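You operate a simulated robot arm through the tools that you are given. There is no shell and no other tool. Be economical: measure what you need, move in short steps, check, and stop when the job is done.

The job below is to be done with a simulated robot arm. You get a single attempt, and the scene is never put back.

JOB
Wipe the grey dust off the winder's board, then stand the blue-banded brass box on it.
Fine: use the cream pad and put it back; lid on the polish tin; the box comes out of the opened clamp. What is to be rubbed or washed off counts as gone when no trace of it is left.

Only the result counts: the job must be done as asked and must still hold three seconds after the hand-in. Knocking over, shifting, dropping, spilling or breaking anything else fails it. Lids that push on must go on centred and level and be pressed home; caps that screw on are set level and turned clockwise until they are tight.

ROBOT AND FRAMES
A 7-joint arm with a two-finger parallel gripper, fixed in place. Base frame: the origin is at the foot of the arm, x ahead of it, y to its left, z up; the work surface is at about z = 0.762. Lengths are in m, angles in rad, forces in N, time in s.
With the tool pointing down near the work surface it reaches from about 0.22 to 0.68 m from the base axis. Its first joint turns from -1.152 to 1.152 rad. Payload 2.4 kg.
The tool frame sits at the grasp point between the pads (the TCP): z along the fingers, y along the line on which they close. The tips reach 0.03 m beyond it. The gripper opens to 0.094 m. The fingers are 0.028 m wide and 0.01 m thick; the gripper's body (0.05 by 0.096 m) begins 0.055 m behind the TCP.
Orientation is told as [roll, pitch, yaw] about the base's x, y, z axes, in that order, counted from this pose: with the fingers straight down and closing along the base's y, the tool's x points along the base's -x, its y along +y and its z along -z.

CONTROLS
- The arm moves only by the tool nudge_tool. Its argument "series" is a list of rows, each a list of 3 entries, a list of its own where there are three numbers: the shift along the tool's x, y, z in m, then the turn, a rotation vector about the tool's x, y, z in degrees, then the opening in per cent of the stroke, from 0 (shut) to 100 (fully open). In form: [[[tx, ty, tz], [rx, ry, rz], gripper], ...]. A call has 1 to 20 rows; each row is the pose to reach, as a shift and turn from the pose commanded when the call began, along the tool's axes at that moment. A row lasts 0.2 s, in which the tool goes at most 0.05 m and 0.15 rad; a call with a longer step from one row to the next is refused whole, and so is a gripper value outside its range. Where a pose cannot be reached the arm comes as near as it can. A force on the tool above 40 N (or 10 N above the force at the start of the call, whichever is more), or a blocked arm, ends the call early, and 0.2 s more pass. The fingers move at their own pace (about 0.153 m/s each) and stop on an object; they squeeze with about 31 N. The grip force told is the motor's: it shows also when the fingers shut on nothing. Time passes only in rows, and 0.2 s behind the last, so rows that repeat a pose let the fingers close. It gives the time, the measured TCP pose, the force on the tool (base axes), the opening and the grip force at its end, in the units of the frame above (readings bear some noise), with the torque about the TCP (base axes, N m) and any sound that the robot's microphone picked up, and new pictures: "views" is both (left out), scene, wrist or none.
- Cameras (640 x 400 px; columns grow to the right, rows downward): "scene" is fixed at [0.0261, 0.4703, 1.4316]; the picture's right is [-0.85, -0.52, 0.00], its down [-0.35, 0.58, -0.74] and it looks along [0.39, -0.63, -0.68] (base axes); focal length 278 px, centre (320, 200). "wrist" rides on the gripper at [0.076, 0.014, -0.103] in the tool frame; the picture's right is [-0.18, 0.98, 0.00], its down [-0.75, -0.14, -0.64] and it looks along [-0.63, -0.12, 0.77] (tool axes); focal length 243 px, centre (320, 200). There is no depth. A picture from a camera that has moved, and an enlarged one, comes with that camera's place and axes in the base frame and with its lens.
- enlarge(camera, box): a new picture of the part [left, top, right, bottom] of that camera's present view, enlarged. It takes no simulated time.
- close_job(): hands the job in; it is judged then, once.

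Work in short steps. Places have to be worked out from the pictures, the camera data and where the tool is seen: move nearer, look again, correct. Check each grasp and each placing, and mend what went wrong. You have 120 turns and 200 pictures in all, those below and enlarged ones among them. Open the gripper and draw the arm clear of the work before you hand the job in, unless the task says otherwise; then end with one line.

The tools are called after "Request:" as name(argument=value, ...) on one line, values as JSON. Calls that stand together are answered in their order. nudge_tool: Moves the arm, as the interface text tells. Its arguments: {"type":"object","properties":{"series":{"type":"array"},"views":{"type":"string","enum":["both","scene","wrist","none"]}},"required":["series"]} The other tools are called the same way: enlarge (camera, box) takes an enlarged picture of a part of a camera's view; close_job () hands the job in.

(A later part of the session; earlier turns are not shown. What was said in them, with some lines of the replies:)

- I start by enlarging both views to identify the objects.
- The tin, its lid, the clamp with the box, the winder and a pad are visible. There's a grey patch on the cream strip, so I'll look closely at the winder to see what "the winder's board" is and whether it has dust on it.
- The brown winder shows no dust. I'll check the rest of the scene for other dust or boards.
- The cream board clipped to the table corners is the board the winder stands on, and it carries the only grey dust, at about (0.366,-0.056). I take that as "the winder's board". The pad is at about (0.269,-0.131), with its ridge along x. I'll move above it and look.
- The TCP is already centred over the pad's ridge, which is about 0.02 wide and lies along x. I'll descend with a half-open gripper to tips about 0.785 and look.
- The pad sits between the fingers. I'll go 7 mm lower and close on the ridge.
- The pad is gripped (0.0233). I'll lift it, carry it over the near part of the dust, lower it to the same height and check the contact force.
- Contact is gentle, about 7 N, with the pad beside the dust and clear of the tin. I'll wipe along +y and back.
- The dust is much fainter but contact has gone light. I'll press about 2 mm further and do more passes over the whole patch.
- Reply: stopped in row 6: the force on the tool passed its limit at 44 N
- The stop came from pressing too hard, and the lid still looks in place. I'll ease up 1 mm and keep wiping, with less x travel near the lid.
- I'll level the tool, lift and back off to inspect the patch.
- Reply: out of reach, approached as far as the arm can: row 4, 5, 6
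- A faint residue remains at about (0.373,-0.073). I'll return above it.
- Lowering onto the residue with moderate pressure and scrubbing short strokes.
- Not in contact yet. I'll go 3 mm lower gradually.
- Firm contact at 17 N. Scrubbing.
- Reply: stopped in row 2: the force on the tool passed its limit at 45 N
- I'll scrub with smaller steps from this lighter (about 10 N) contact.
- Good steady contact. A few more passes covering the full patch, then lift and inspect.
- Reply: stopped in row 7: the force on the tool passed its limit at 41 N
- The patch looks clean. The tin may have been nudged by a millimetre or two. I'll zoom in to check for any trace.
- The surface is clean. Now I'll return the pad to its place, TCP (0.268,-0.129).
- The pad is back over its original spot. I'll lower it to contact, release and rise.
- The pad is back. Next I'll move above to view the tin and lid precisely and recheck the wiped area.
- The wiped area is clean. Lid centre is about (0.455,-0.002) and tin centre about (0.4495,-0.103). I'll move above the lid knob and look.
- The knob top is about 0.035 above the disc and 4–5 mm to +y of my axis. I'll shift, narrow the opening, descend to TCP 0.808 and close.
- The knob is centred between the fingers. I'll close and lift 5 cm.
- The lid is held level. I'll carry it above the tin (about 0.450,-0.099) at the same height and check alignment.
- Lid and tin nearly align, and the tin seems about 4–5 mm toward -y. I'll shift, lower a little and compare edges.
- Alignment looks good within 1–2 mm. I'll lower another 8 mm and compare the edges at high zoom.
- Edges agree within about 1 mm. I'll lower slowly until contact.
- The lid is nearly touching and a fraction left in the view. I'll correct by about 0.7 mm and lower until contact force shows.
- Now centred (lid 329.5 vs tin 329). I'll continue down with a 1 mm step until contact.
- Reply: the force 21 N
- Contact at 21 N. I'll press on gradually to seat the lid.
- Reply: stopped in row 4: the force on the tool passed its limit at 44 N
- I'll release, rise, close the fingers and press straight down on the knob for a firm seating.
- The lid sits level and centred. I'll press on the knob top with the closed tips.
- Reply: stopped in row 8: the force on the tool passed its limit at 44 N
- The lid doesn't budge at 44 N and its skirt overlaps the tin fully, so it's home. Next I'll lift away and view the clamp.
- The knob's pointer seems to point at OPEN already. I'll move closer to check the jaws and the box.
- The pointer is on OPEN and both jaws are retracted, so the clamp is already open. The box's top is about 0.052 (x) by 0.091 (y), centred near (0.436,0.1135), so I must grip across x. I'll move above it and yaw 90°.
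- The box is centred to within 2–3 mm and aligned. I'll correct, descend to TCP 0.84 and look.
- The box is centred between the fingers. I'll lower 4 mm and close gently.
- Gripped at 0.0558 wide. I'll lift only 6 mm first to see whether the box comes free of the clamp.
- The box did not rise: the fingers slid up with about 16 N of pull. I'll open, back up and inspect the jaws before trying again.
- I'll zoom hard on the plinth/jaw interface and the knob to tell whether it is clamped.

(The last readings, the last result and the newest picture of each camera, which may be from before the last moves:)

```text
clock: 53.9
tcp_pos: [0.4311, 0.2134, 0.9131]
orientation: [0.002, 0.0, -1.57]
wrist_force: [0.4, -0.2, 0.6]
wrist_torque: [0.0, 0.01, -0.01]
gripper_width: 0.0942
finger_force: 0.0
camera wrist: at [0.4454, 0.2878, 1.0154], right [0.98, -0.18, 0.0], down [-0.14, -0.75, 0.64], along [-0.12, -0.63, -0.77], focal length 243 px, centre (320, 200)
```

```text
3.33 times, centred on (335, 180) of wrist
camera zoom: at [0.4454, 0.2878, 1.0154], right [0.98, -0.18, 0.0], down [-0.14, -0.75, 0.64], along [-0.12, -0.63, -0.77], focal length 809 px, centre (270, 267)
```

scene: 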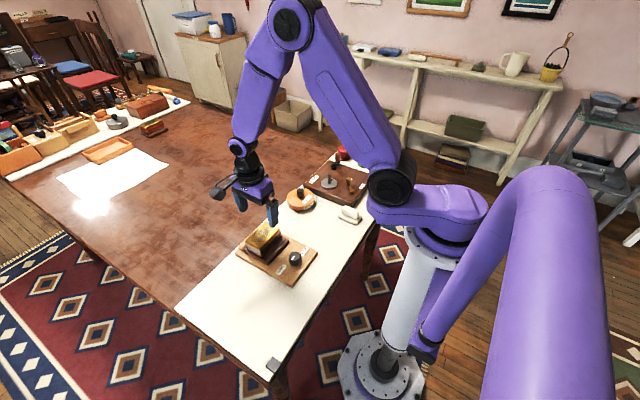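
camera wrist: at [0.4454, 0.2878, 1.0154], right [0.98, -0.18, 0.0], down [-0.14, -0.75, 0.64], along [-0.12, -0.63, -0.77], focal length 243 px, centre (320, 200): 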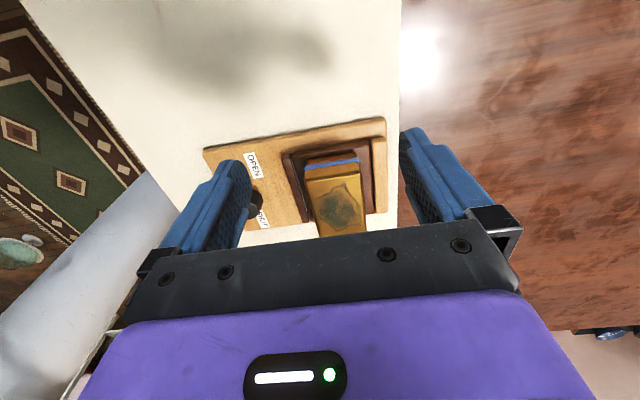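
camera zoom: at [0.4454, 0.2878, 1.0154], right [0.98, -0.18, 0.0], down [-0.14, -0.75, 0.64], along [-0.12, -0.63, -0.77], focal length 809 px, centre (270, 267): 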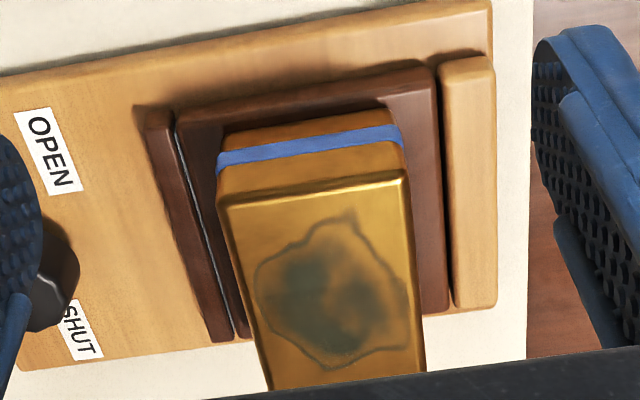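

The jaw rail still abuts the plinth, so I need to test the knob, at about (0.320,0.114). I'll move above it.

Request:
nudge_tool(series=[[[-0.025, -0.028, 0.0], [0, 0, 0], 60], [[-0.05, -0.056, 0.0], [0, 0, 0], 60], [[-0.075, -0.084, 0.0], [0, 0, 0], 60], [[-0.099, -0.111, 0.0], [0, 0, 0], 60], [[-0.099, -0.111, 0.03], [0, 0, 0], 60], [[-0.099, -0.111, 0.043], [0, 0, 0], 60]], views="wrist")

Request:
enlarge(camera="wrist", box=[220, 40, 420, 220])

```text
clock: 55.3
tcp_pos: [0.3185, 0.1127, 0.8693]
orientation: [0.004, -0.001, -1.569]
wrist_force: [-0.2, 0.1, 0.0]
wrist_torque: [-0.01, 0.01, 0.02]
gripper_width: 0.0563
finger_force: 0.0
camera wrist: at [0.3336, 0.188, 0.973], right [0.98, -0.18, 0.0], down [-0.14, -0.75, 0.64], along [-0.12, -0.63, -0.77], focal length 243 px, centre (320, 200)
```

wrist: 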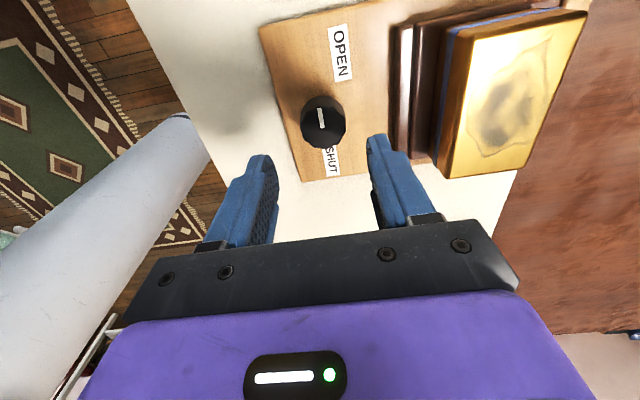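

```text
2.22 times, centred on (320, 130) of wrist
camera zoom: at [0.3336, 0.188, 0.973], right [0.98, -0.18, 0.0], down [-0.14, -0.75, 0.64], along [-0.12, -0.63, -0.77], focal length 539 px, centre (320, 356)
```

zoom: 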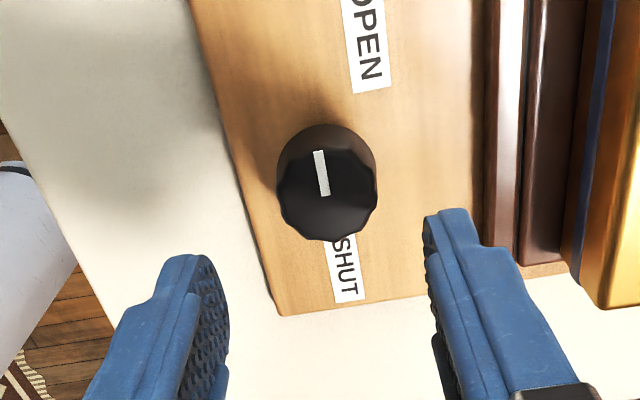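

The pointer's exact opposite lies on SHUT and the OPEN label sits 27° off the stripe, so the indication is ambiguous and the jaw looks tight. I'll grip the knob and test-turn it.

Request:
nudge_tool(series=[[[0.002, 0.003, 0.02], [0, 0, 0], 55], [[0.002, 0.003, 0.04], [0, 0, 0], 55], [[0.002, 0.003, 0.055], [0, 0, 0], 55], [[0.002, 0.003, 0.058], [0, 0, 0], 55], [[0.002, 0.003, 0.058], [0, 0, 0], 20], [[0.002, 0.003, 0.058], [0, 0, 0], 5], [[0.002, 0.003, 0.058], [0, 0, 0], 5]], views="none")

Request:
enlarge(camera="scene", box=[260, 225, 320, 285])

Request:
enlarge(camera="wrist", box=[220, 40, 420, 220])

```text
clock: 56.9
tcp_pos: [0.3225, 0.1155, 0.811]
orientation: [-0.002, -0.001, -1.57]
wrist_force: [-8.5, -1.0, -9.5]
wrist_torque: [0.05, 0.2, -0.03]
gripper_width: 0.0356
finger_force: 44.9
```

```text
6.67 times, centred on (290, 255) of scene
camera zoom: at [0.026, 0.4703, 1.4316], right [-0.85, -0.52, 0.0], down [-0.35, 0.58, -0.74], along [0.39, -0.63, -0.68], focal length 1852 px, centre (520, -167)
```

zoom: 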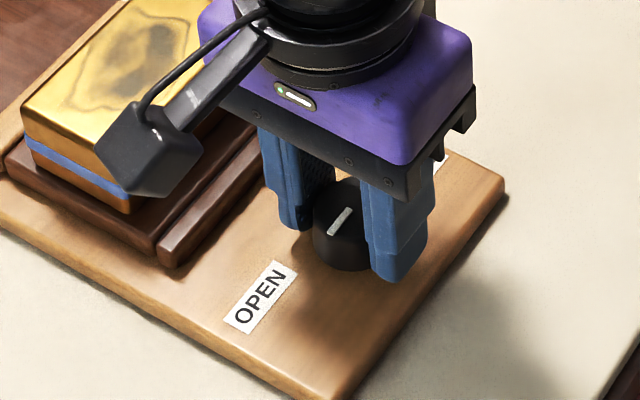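

```text
2.22 times, centred on (320, 130) of wrist
camera zoom: at [0.3372, 0.191, 0.9143], right [0.98, -0.18, 0.0], down [-0.14, -0.75, 0.64], along [-0.12, -0.63, -0.77], focal length 539 px, centre (320, 356)
```

zoom: 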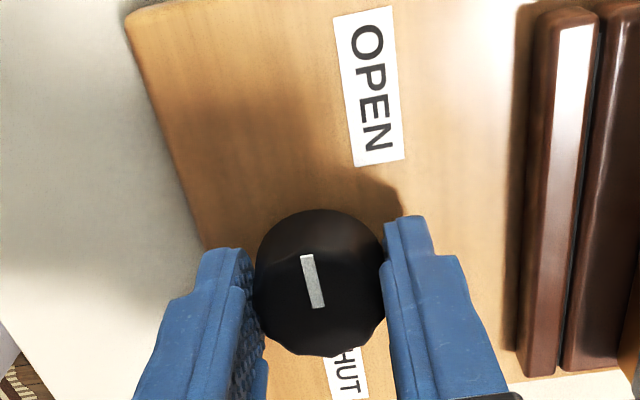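

The knob is gripped (0.0356). Test-turning 16° counter-clockwise from above, watching torque.

Request:
nudge_tool(series=[[[0, 0, 0], [0, 0, -4], 5], [[0, 0, 0], [0, 0, -8], 5], [[0, 0, 0], [0, 0, -12], 5], [[0, 0, 0], [0, 0, -16], 5]], views="none")

Request:
enlarge(camera="scene", box=[260, 225, 320, 285])

```text
clock: 57.9
tcp_pos: [0.3218, 0.115, 0.8106]
orientation: [-0.003, 0.0, -1.288]
wrist_force: [-15.7, 4.3, 7.1]
wrist_torque: [-0.04, 0.54, 0.0]
gripper_width: 0.0353
finger_force: 45.0
```

```text
6.67 times, centred on (290, 255) of scene
camera zoom: at [0.0257, 0.4704, 1.4316], right [-0.85, -0.52, 0.0], down [-0.35, 0.58, -0.74], along [0.39, -0.63, -0.68], focal length 1852 px, centre (520, -167)
```

zoom: 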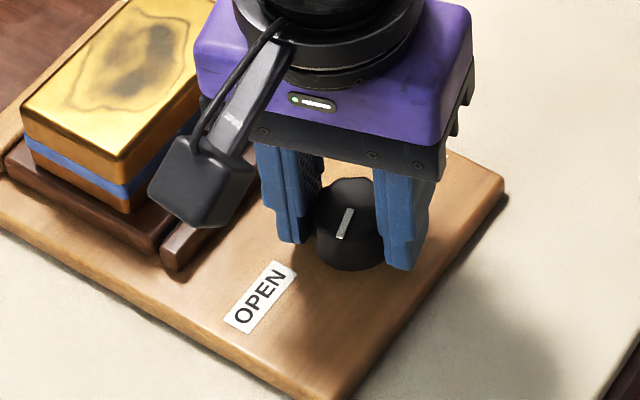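

The knob turned freely. I'll check whether the jaw rail moved.

Request:
enlarge(camera="scene", box=[262, 245, 292, 268])

Request:
enlarge(camera="wrist", box=[340, 20, 540, 200])

```text
16.00 times, centred on (277, 256) of scene
camera zoom: at [0.0257, 0.4704, 1.4316], right [-0.85, -0.52, 0.0], down [-0.35, 0.58, -0.74], along [0.39, -0.63, -0.68], focal length 4446 px, centre (1008, -704)
```

zoom: 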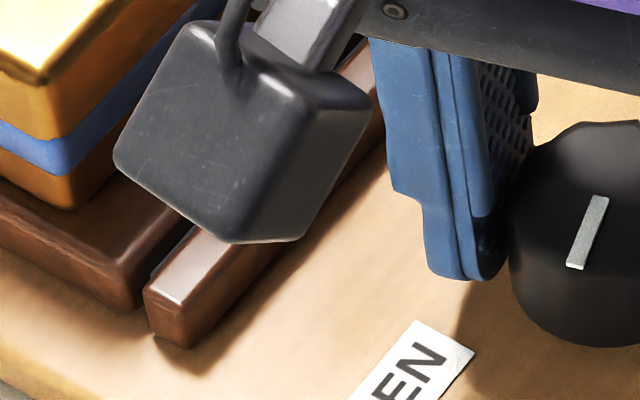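

```text
2.22 times, centred on (440, 110) of wrist
camera zoom: at [0.3155, 0.1919, 0.9144], right [1.0, 0.1, 0.0], down [0.08, -0.76, 0.64], along [0.06, -0.64, -0.77], focal length 539 px, centre (53, 400)
```

zoom: 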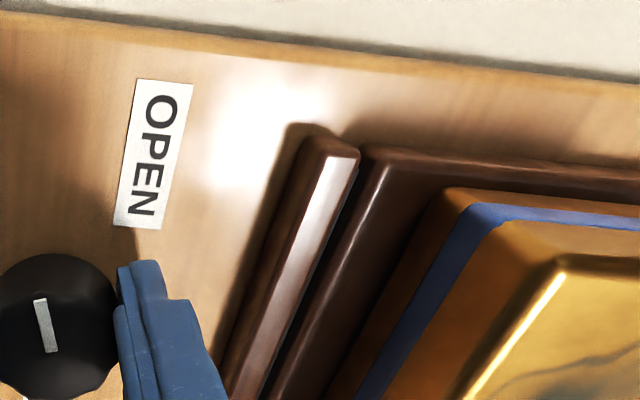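

There may be a slight widening. I'll keep turning 40° more while relieving the side force, then compare.

Request:
nudge_tool(series=[[[0, -0.001, 0], [0, 0, -5], 5], [[0, -0.001, 0], [0, 0, -12], 5], [[0, -0.001, 0], [0, 0, -19], 5], [[0, -0.001, 0], [0, 0, -26], 5], [[0, -0.001, 0], [0, 0, -33], 5], [[0, -0.001, 0], [0, 0, -40], 5]], views="wrist")

Request:
enlarge(camera="scene", box=[235, 215, 315, 280])

```text
clock: 59.3
tcp_pos: [0.3218, 0.1155, 0.8107]
orientation: [0.0, -0.002, -0.589]
wrist_force: [-18.0, 15.6, 17.1]
wrist_torque: [0.4, 0.38, 0.0]
gripper_width: 0.0354
finger_force: 44.6
camera wrist: at [0.2671, 0.1686, 0.9142], right [0.7, 0.72, 0.0], down [0.55, -0.54, 0.64], along [0.46, -0.45, -0.77], focal length 243 px, centre (320, 200)
```

wrist: 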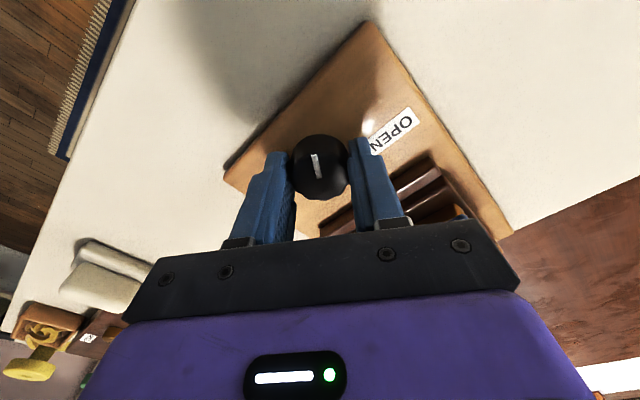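

```text
6.15 times, centred on (275, 248) of scene
camera zoom: at [0.0255, 0.4706, 1.4315], right [-0.85, -0.52, 0.0], down [-0.35, 0.58, -0.74], along [0.39, -0.63, -0.68], focal length 1710 px, centre (597, -92)
```

zoom: 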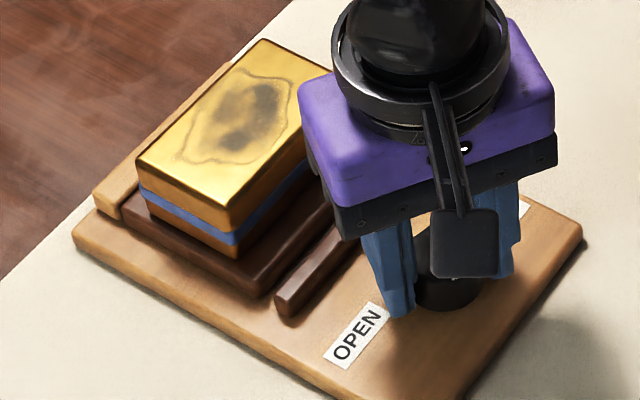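

Turning counter-clockwise opens the jaw, and the gap is now visible. I'll continue another 60°, shifting along tool x to relieve the side force.

Request:
nudge_tool(series=[[[0.001, 0, 0], [0, 0, -4], 5], [[0.0015, 0, 0], [0, 0, -11], 5], [[0.0015, 0, 0], [0, 0, -18], 5], [[0.0015, 0, 0], [0, 0, -25], 5], [[0.0015, 0, 0], [0, 0, -32], 5], [[0.0015, 0, 0], [0, 0, -39], 5], [[0.0015, 0, 0], [0, 0, -46], 5]], views="wrist")

Request:
enlarge(camera="scene", box=[235, 215, 315, 280])

```text
clock: 60.9
tcp_pos: [0.3233, 0.1149, 0.8113]
orientation: [0.001, -0.005, 0.208]
wrist_force: [-3.5, -10.6, 0.9]
wrist_torque: [0.07, -0.89, -0.32]
gripper_width: 0.0356
finger_force: 45.2
camera wrist: at [0.2457, 0.1126, 0.9131], right [-0.02, 1.0, 0.0], down [0.76, 0.02, 0.65], along [0.65, 0.02, -0.76], focal length 243 px, centre (320, 200)
```

wrist: 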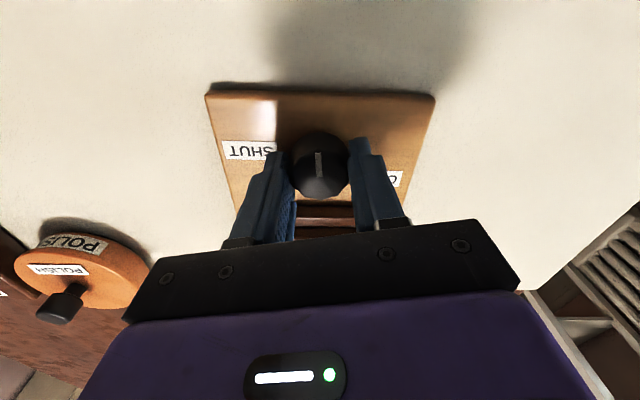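

```text
6.15 times, centred on (275, 248) of scene
camera zoom: at [0.026, 0.4701, 1.4317], right [-0.85, -0.52, 0.0], down [-0.35, 0.58, -0.74], along [0.39, -0.63, -0.68], focal length 1710 px, centre (597, -92)
```

zoom: 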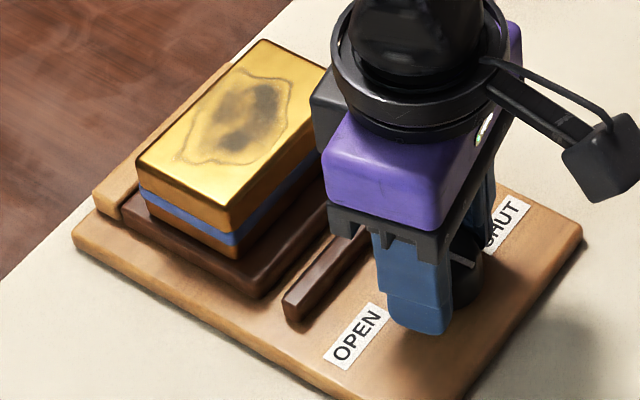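

The jaw is clearly open, with a 1.5–2 cm gap, and a stop torque shows. I'll release the knob, rise and return above the box at yaw -90°.

Request:
nudge_tool(series=[[[0, 0, 0], [0, 0, 0], 30], [[0, 0, 0], [0, 0, 0], 60], [[0, 0, -0.04], [0, 0, 0], 60], [[0, 0, -0.08], [0, 0, 0], 85], [[-0.01, -0.002, -0.11], [0, 0, 8.5], 85], [[-0.02, -0.004, -0.11], [0, 0, 17], 85], [[-0.03, -0.007, -0.11], [0, 0, 25.5], 85], [[-0.04, -0.01, -0.11], [0, 0, 34], 85], [[-0.05, -0.012, -0.11], [0, 0, 42.5], 85], [[-0.06, -0.014, -0.11], [0, 0, 51], 85], [[-0.07, -0.0165, -0.11], [0, 0, 59.5], 85], [[-0.08, -0.019, -0.11], [0, 0, 68], 85], [[-0.09, -0.021, -0.11], [0, 0, 76.5], 85], [[-0.1, -0.0235, -0.11], [0, 0, 85], 85], [[-0.105, -0.0248, -0.11], [0, 0, 93.5], 85], [[-0.105, -0.0248, -0.11], [0, 0, 102], 85], [[-0.105, -0.0248, -0.11], [0, 0, 102], 85]], views="wrist")

Request:
enlarge(camera="wrist", box=[220, 40, 420, 220])

Request:
enlarge(camera="scene", box=[235, 215, 315, 280])

```text
clock: 64.5
tcp_pos: [0.4282, 0.1131, 0.9207]
orientation: [0.002, -0.001, -1.573]
wrist_force: [0.0, -0.2, 0.4]
wrist_torque: [-0.01, -0.01, 0.01]
gripper_width: 0.0801
finger_force: 0.1
camera wrist: at [0.4445, 0.1884, 1.0232], right [0.98, -0.19, 0.0], down [-0.14, -0.75, 0.64], along [-0.12, -0.63, -0.77], focal length 243 px, centre (320, 200)
```

wrist: 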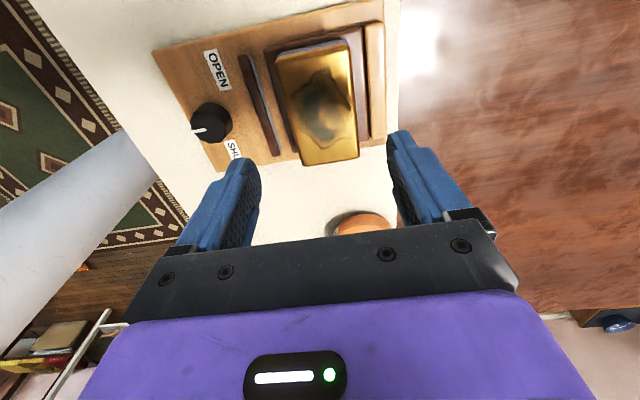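

```text
2.22 times, centred on (320, 130) of wrist
camera zoom: at [0.4445, 0.1884, 1.0232], right [0.98, -0.19, 0.0], down [-0.14, -0.75, 0.64], along [-0.12, -0.63, -0.77], focal length 539 px, centre (320, 356)
```

zoom: 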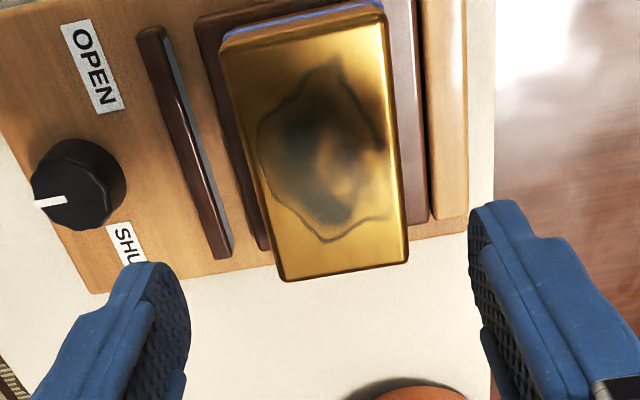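

```text
6.15 times, centred on (275, 248) of scene
camera zoom: at [0.0261, 0.4703, 1.4316], right [-0.85, -0.52, 0.0], down [-0.35, 0.58, -0.74], along [0.39, -0.63, -0.68], focal length 1710 px, centre (597, -92)
```

zoom: 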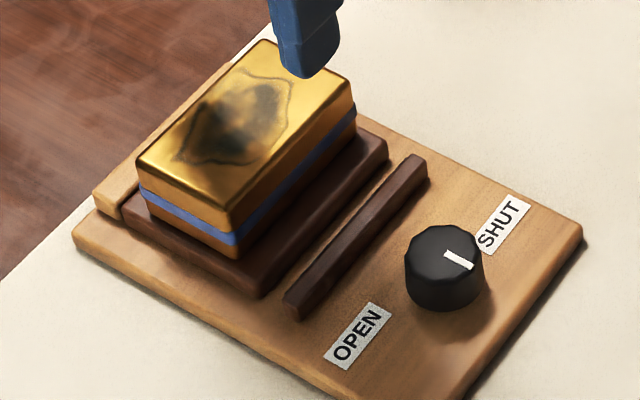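

The jaw is open. I'll shift 2 mm in x, descend and grip the box again.

Request:
nudge_tool(series=[[[0, 0.002, 0.03], [0, 0, 0], 85], [[0, 0.002, 0.06], [0, 0, 0], 85], [[0, 0.002, 0.08], [0, 0, 0], 85], [[0, 0.002, 0.088], [0, 0, 0], 85], [[0, 0.002, 0.088], [0, 0, 0], 60], [[0, 0.002, 0.088], [0, 0, 0], 40], [[0, 0.002, 0.088], [0, 0, 0], 30], [[0, 0.002, 0.088], [0, 0, 0], 30]], views="none")

Request:
enlarge(camera="scene", box=[235, 215, 315, 280])

```text
clock: 66.3
tcp_pos: [0.4327, 0.1133, 0.8334]
orientation: [0.002, 0.001, -1.571]
wrist_force: [0.8, 0.7, 0.6]
wrist_torque: [0.12, -0.08, -0.04]
gripper_width: 0.0557
finger_force: 31.1
```

```text
6.15 times, centred on (275, 248) of scene
camera zoom: at [0.0261, 0.4703, 1.4316], right [-0.85, -0.52, 0.0], down [-0.35, 0.58, -0.74], along [0.39, -0.63, -0.68], focal length 1710 px, centre (597, -92)
```

zoom: 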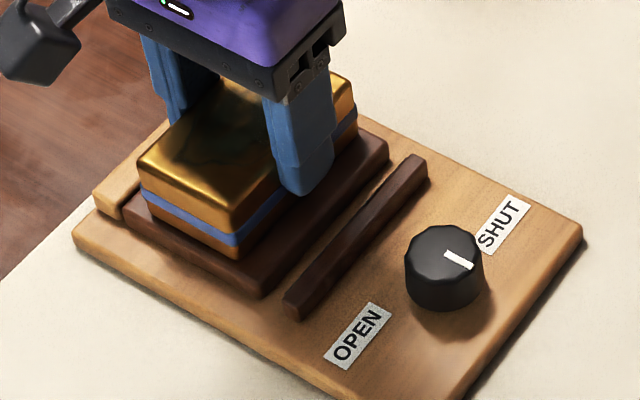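

Good grip with low side force. I'll test-lift 15 mm.

Request:
nudge_tool(series=[[[0, 0, -0.002], [0, 0, 0], 25], [[0, 0, -0.005], [0, 0, 0], 25], [[0, 0, -0.01], [0, 0, 0], 25], [[0, 0, -0.015], [0, 0, 0], 25]], views="none")

Request:
enlarge(camera="scene", box=[235, 205, 315, 270])

```text
clock: 67.3
tcp_pos: [0.4313, 0.1138, 0.8498]
orientation: [0.001, -0.001, -1.572]
wrist_force: [-0.3, -1.1, -4.2]
wrist_torque: [0.04, 0.0, -0.02]
gripper_width: 0.0559
finger_force: 31.1
```

```text
6.15 times, centred on (275, 238) of scene
camera zoom: at [0.0261, 0.4703, 1.4316], right [-0.85, -0.52, 0.0], down [-0.35, 0.58, -0.74], along [0.39, -0.63, -0.68], focal length 1710 px, centre (597, -31)
```

zoom: 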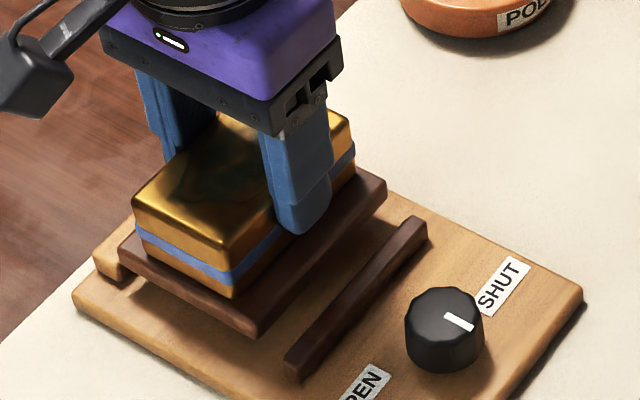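

The box with its plinth lifts free at about 4 N. I'll raise it and carry it to about (0.356,-0.035), the clear wiped area of the board.

Request:
nudge_tool(series=[[[0, 0, -0.02], [0, 0, 0], 25], [[0, 0, -0.045], [0, 0, 0], 25], [[-0.02, -0.015, -0.05], [0, 0, 0], 25], [[-0.05, -0.03, -0.05], [0, 0, 0], 25], [[-0.08, -0.045, -0.05], [0, 0, 0], 25], [[-0.11, -0.06, -0.05], [0, 0, 0], 25], [[-0.135, -0.07, -0.05], [0, 0, 0], 25], [[-0.148, -0.075, -0.05], [0, 0, 0], 25], [[-0.148, -0.075, -0.05], [0, 0, 0], 25]], views="both")

Request:
enlarge(camera="scene", box=[250, 160, 370, 260])

```text
clock: 69.3
tcp_pos: [0.3542, -0.0355, 0.8989]
orientation: [0.003, 0.001, -1.57]
wrist_force: [-0.4, -1.0, -3.7]
wrist_torque: [0.01, 0.0, -0.05]
gripper_width: 0.0555
finger_force: 30.9
camera wrist: at [0.3698, 0.0397, 1.0011], right [0.98, -0.18, 0.0], down [-0.14, -0.75, 0.64], along [-0.12, -0.63, -0.77], focal length 243 px, centre (320, 200)
```

scene: 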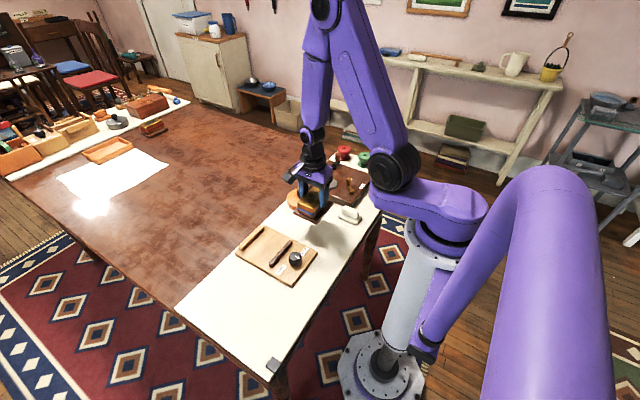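
wrist: 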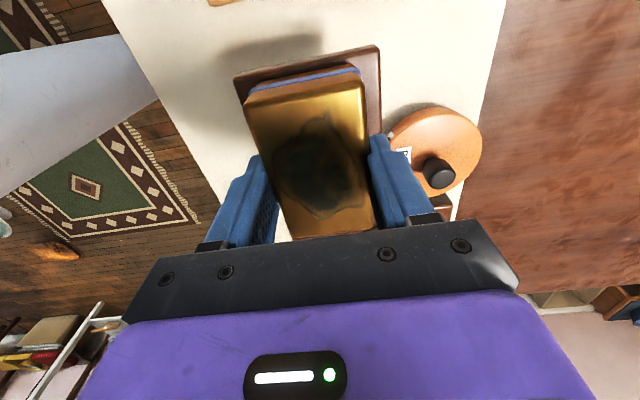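

```text
4.00 times, centred on (310, 210) of scene
camera zoom: at [0.0261, 0.4703, 1.4316], right [-0.85, -0.52, 0.0], down [-0.35, 0.58, -0.74], along [0.39, -0.63, -0.68], focal length 1111 px, centre (360, 160)
```

zoom: 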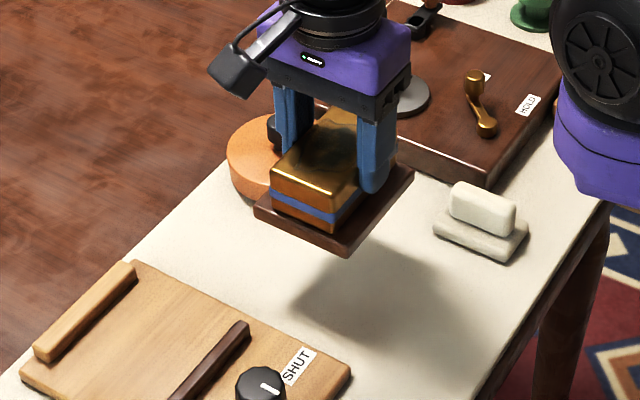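

Clear space below. I'll shift 5 mm further from the tin and lower to about 12 mm above the board, then look.

Request:
nudge_tool(series=[[[0, -0.005, 0.02], [0, 0, 0], 25], [[0, -0.005, 0.045], [0, 0, 0], 25], [[0, -0.005, 0.062], [0, 0, 0], 25], [[0, -0.005, 0.066], [0, 0, 0], 25]], views="wrist")

Request:
enlarge(camera="scene", box=[265, 180, 365, 250])

```text
clock: 70.3
tcp_pos: [0.3506, -0.0363, 0.8315]
orientation: [0.002, 0.0, -1.571]
wrist_force: [-0.7, 0.3, -4.7]
wrist_torque: [0.01, 0.03, 0.0]
gripper_width: 0.0556
finger_force: 31.0
camera wrist: at [0.3653, 0.0405, 0.9342], right [0.98, -0.18, 0.0], down [-0.14, -0.75, 0.64], along [-0.12, -0.63, -0.77], focal length 243 px, centre (320, 200)
```

wrist: 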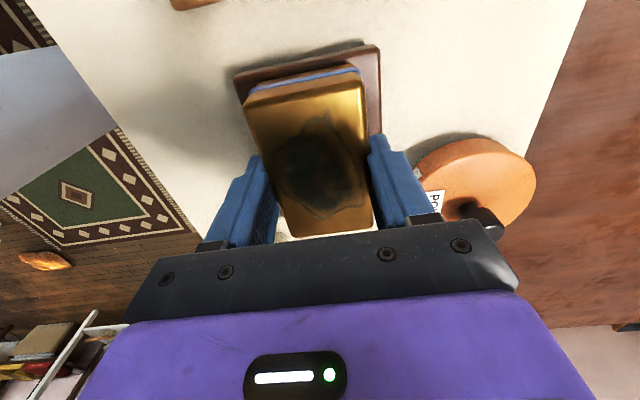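

```text
5.71 times, centred on (315, 215) of scene
camera zoom: at [0.0261, 0.4703, 1.4316], right [-0.85, -0.52, 0.0], down [-0.35, 0.58, -0.74], along [0.39, -0.63, -0.68], focal length 1588 px, centre (349, 114)
```

zoom: 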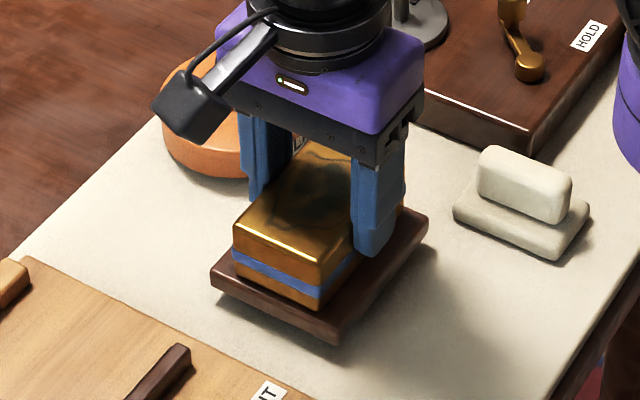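

The box hovers about 1 cm above the board with clear margins all round. I'll lower in small steps until contact.

Request:
nudge_tool(series=[[[0, 0, 0.003], [0, 0, 0], 25], [[0, 0, 0.005], [0, 0, 0], 25], [[0, 0, 0.007], [0, 0, 0], 25], [[0, 0, 0.008], [0, 0, 0], 25]], views="none")

Request:
enlarge(camera="scene", box=[285, 205, 345, 245])

```text
clock: 71.3
tcp_pos: [0.3524, -0.0355, 0.8252]
orientation: [0.002, 0.001, -1.569]
wrist_force: [-0.9, 0.1, -4.5]
wrist_torque: [0.02, 0.0, -0.06]
gripper_width: 0.0556
finger_force: 30.9
```

```text
10.00 times, centred on (315, 225) of scene
camera zoom: at [0.0261, 0.4703, 1.4316], right [-0.85, -0.52, 0.0], down [-0.35, 0.58, -0.74], along [0.39, -0.63, -0.68], focal length 2779 px, centre (370, -50)
```

zoom: 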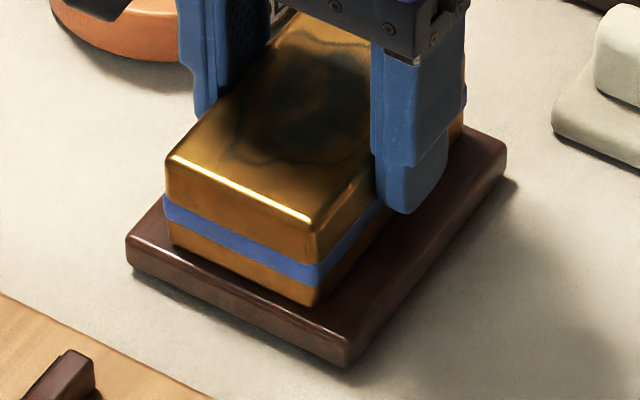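

Still 4.5 N hanging, so it's a few millimetres up. I'll continue lowering.

Request:
nudge_tool(series=[[[0, 0, 0.001], [0, 0, 0], 25], [[0, 0, 0.002], [0, 0, 0], 25], [[0, 0, 0.003], [0, 0, 0], 25], [[0, 0, 0.004], [0, 0, 0], 25]], views="none")

```text
clock: 72.3
tcp_pos: [0.352, -0.0345, 0.8211]
orientation: [0.003, -0.002, -1.571]
wrist_force: [-1.1, 2.0, 25.5]
wrist_torque: [0.2, 0.33, -0.07]
gripper_width: 0.0557
finger_force: 31.1
```

Firm contact. I'll ease up 1.5 mm, open, then rise straight up.

Request:
nudge_tool(series=[[[0, 0, -0.001], [0, 0, 0], 25], [[0, 0, -0.0015], [0, 0, 0], 50], [[0, 0, -0.0015], [0, 0, 0], 75], [[0, 0, -0.0015], [0, 0, 0], 80], [[0, 0, -0.02], [0, 0, 0], 80], [[0, 0, -0.05], [0, 0, 0], 80], [[0, 0, -0.09], [0, 0, 0], 80], [[0.03, 0, -0.12], [0, 0, 0], 80], [[0.07, 0, -0.14], [0, 0, 0], 80], [[0.11, 0, -0.15], [0, 0, 0], 80]], views="both")

Request:
enlarge(camera="scene", box=[230, 150, 420, 280])

```text
clock: 74.5
tcp_pos: [0.3498, 0.0742, 0.9704]
orientation: [0.0, 0.001, -1.572]
wrist_force: [-0.5, 0.0, -0.5]
wrist_torque: [-0.04, -0.02, -0.01]
gripper_width: 0.0753
finger_force: 0.1
camera wrist: at [0.3645, 0.1495, 1.0733], right [0.98, -0.18, 0.0], down [-0.14, -0.75, 0.64], along [-0.12, -0.63, -0.77], focal length 243 px, centre (320, 200)
```

scene: 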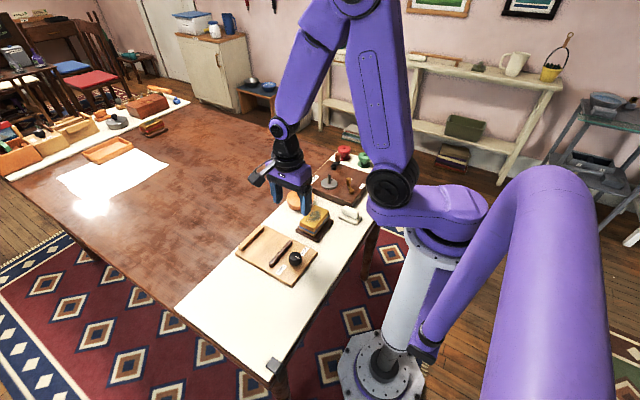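
wrist: 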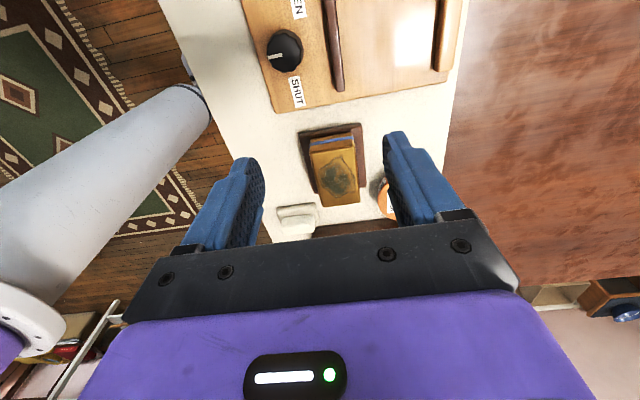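

```text
3.08 times, centred on (325, 215) of scene
camera zoom: at [0.0261, 0.4703, 1.4316], right [-0.85, -0.52, 0.0], down [-0.35, 0.58, -0.74], along [0.39, -0.63, -0.68], focal length 855 px, centre (305, 154)
```

zoom: 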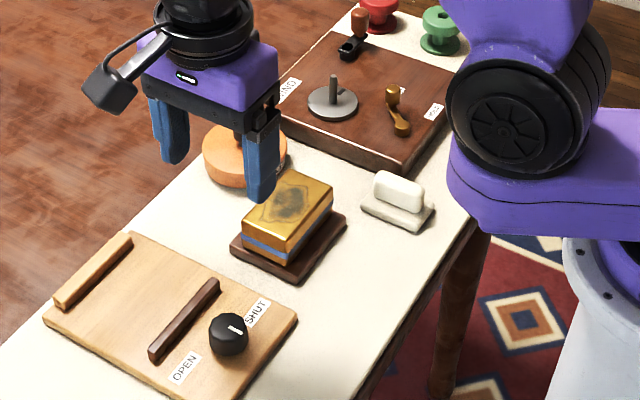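

Everything is standing. Before handing in, I'll look closely at the brown winder base, to be sure it carries no dust I missed.

Request:
nudge_tool(series=[[[-0.03, 0, -0.03], [0, 0, 0], 80], [[-0.07, 0, -0.05], [0, 0, 0], 80], [[-0.11, 0, -0.05], [0, 0, 0], 80], [[-0.15, 0, -0.05], [0, 0, 0], 80], [[-0.19, 0.01, -0.05], [0, 0, 0], 80], [[-0.22, 0.01, -0.05], [0, 0, 0], 80]], views="wrist")

Request:
enlarge(camera="wrist", box=[240, 20, 400, 220])

Request:
enlarge(camera="scene", box=[295, 150, 385, 215])

```text
clock: 75.9
tcp_pos: [0.3629, -0.1468, 1.0207]
orientation: [0.002, -0.001, -1.57]
wrist_force: [-0.4, 0.4, -0.5]
wrist_torque: [0.02, -0.02, 0.05]
gripper_width: 0.0753
finger_force: 0.0
camera wrist: at [0.3775, -0.0706, 1.1233], right [0.98, -0.18, 0.0], down [-0.14, -0.75, 0.64], along [-0.12, -0.63, -0.77], focal length 243 px, centre (320, 200)
```

wrist: 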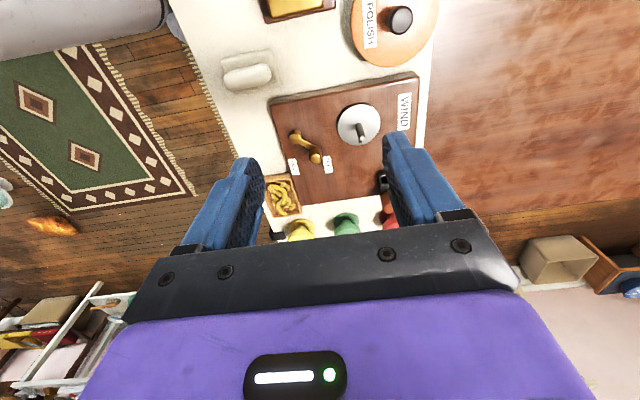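

```text
2.00 times, centred on (320, 120) of wrist
camera zoom: at [0.3775, -0.0706, 1.1233], right [0.98, -0.18, 0.0], down [-0.14, -0.75, 0.64], along [-0.12, -0.63, -0.77], focal length 485 px, centre (320, 360)
```

zoom: 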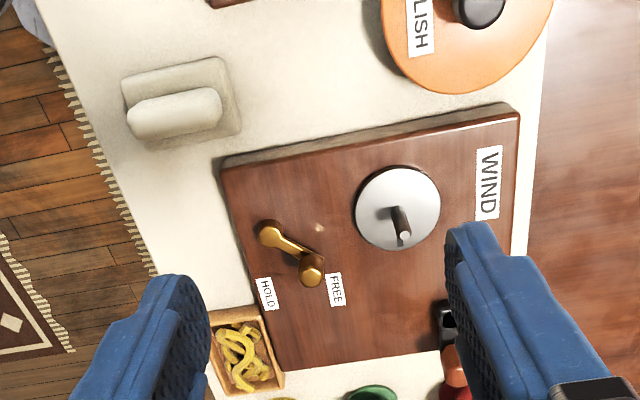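

```text
6.15 times, centred on (340, 182) of scene
camera zoom: at [0.0261, 0.4703, 1.4316], right [-0.85, -0.52, 0.0], down [-0.35, 0.58, -0.74], along [0.39, -0.63, -0.68], focal length 1710 px, centre (197, 308)
```

zoom: 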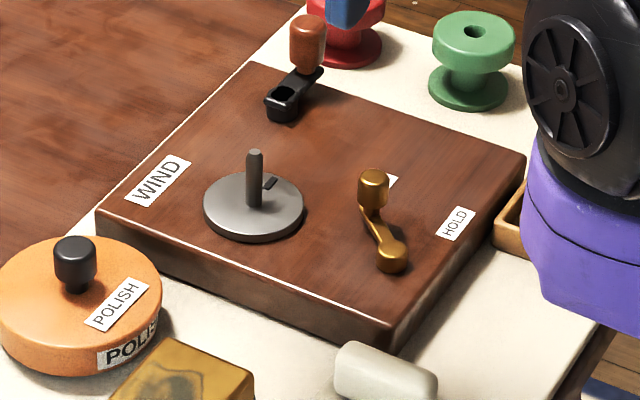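

The winder base is clean and has no room for the box, so the cream board was the right one. The dust is gone, the pad is back, the lid is on and the box is standing. I'll open the gripper fully and raise the arm clear.

Request:
nudge_tool(series=[[[0, 0, -0.02], [0, 0, 0], 100], [[0, 0, -0.04], [0, 0, 0], 100], [[0, 0, -0.04], [0, 0, 0], 100]], views="none")

Request:
enlarge(camera="scene", box=[260, 170, 370, 250])

```text
clock: 76.7
tcp_pos: [0.3616, -0.1437, 1.0609]
orientation: [0.003, -0.001, -1.57]
wrist_force: [0.6, -0.4, -0.2]
wrist_torque: [-0.02, -0.02, -0.02]
gripper_width: 0.0942
finger_force: 0.1
```

```text
5.00 times, centred on (315, 210) of scene
camera zoom: at [0.0261, 0.4703, 1.4316], right [-0.85, -0.52, 0.0], down [-0.35, 0.58, -0.74], along [0.39, -0.63, -0.68], focal length 1389 px, centre (345, 150)
```

zoom: 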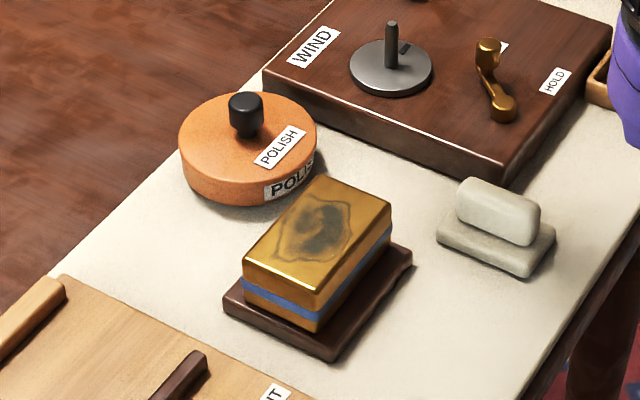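

The picture shows all parts in their final state, so I'm handing in.

Request:
close_job()

```text
The job is handed in.
```

I wiped the dust off, put the cream pad back and pressed the lid onto the polish tin. I opened the clamp and stood the blue-banded brass box on the wiped spot. I took "the winder's board" to be the cream board the winder stands on, since it had the only grey dust. While wiping I nudged the tin by about 1–2 mm.
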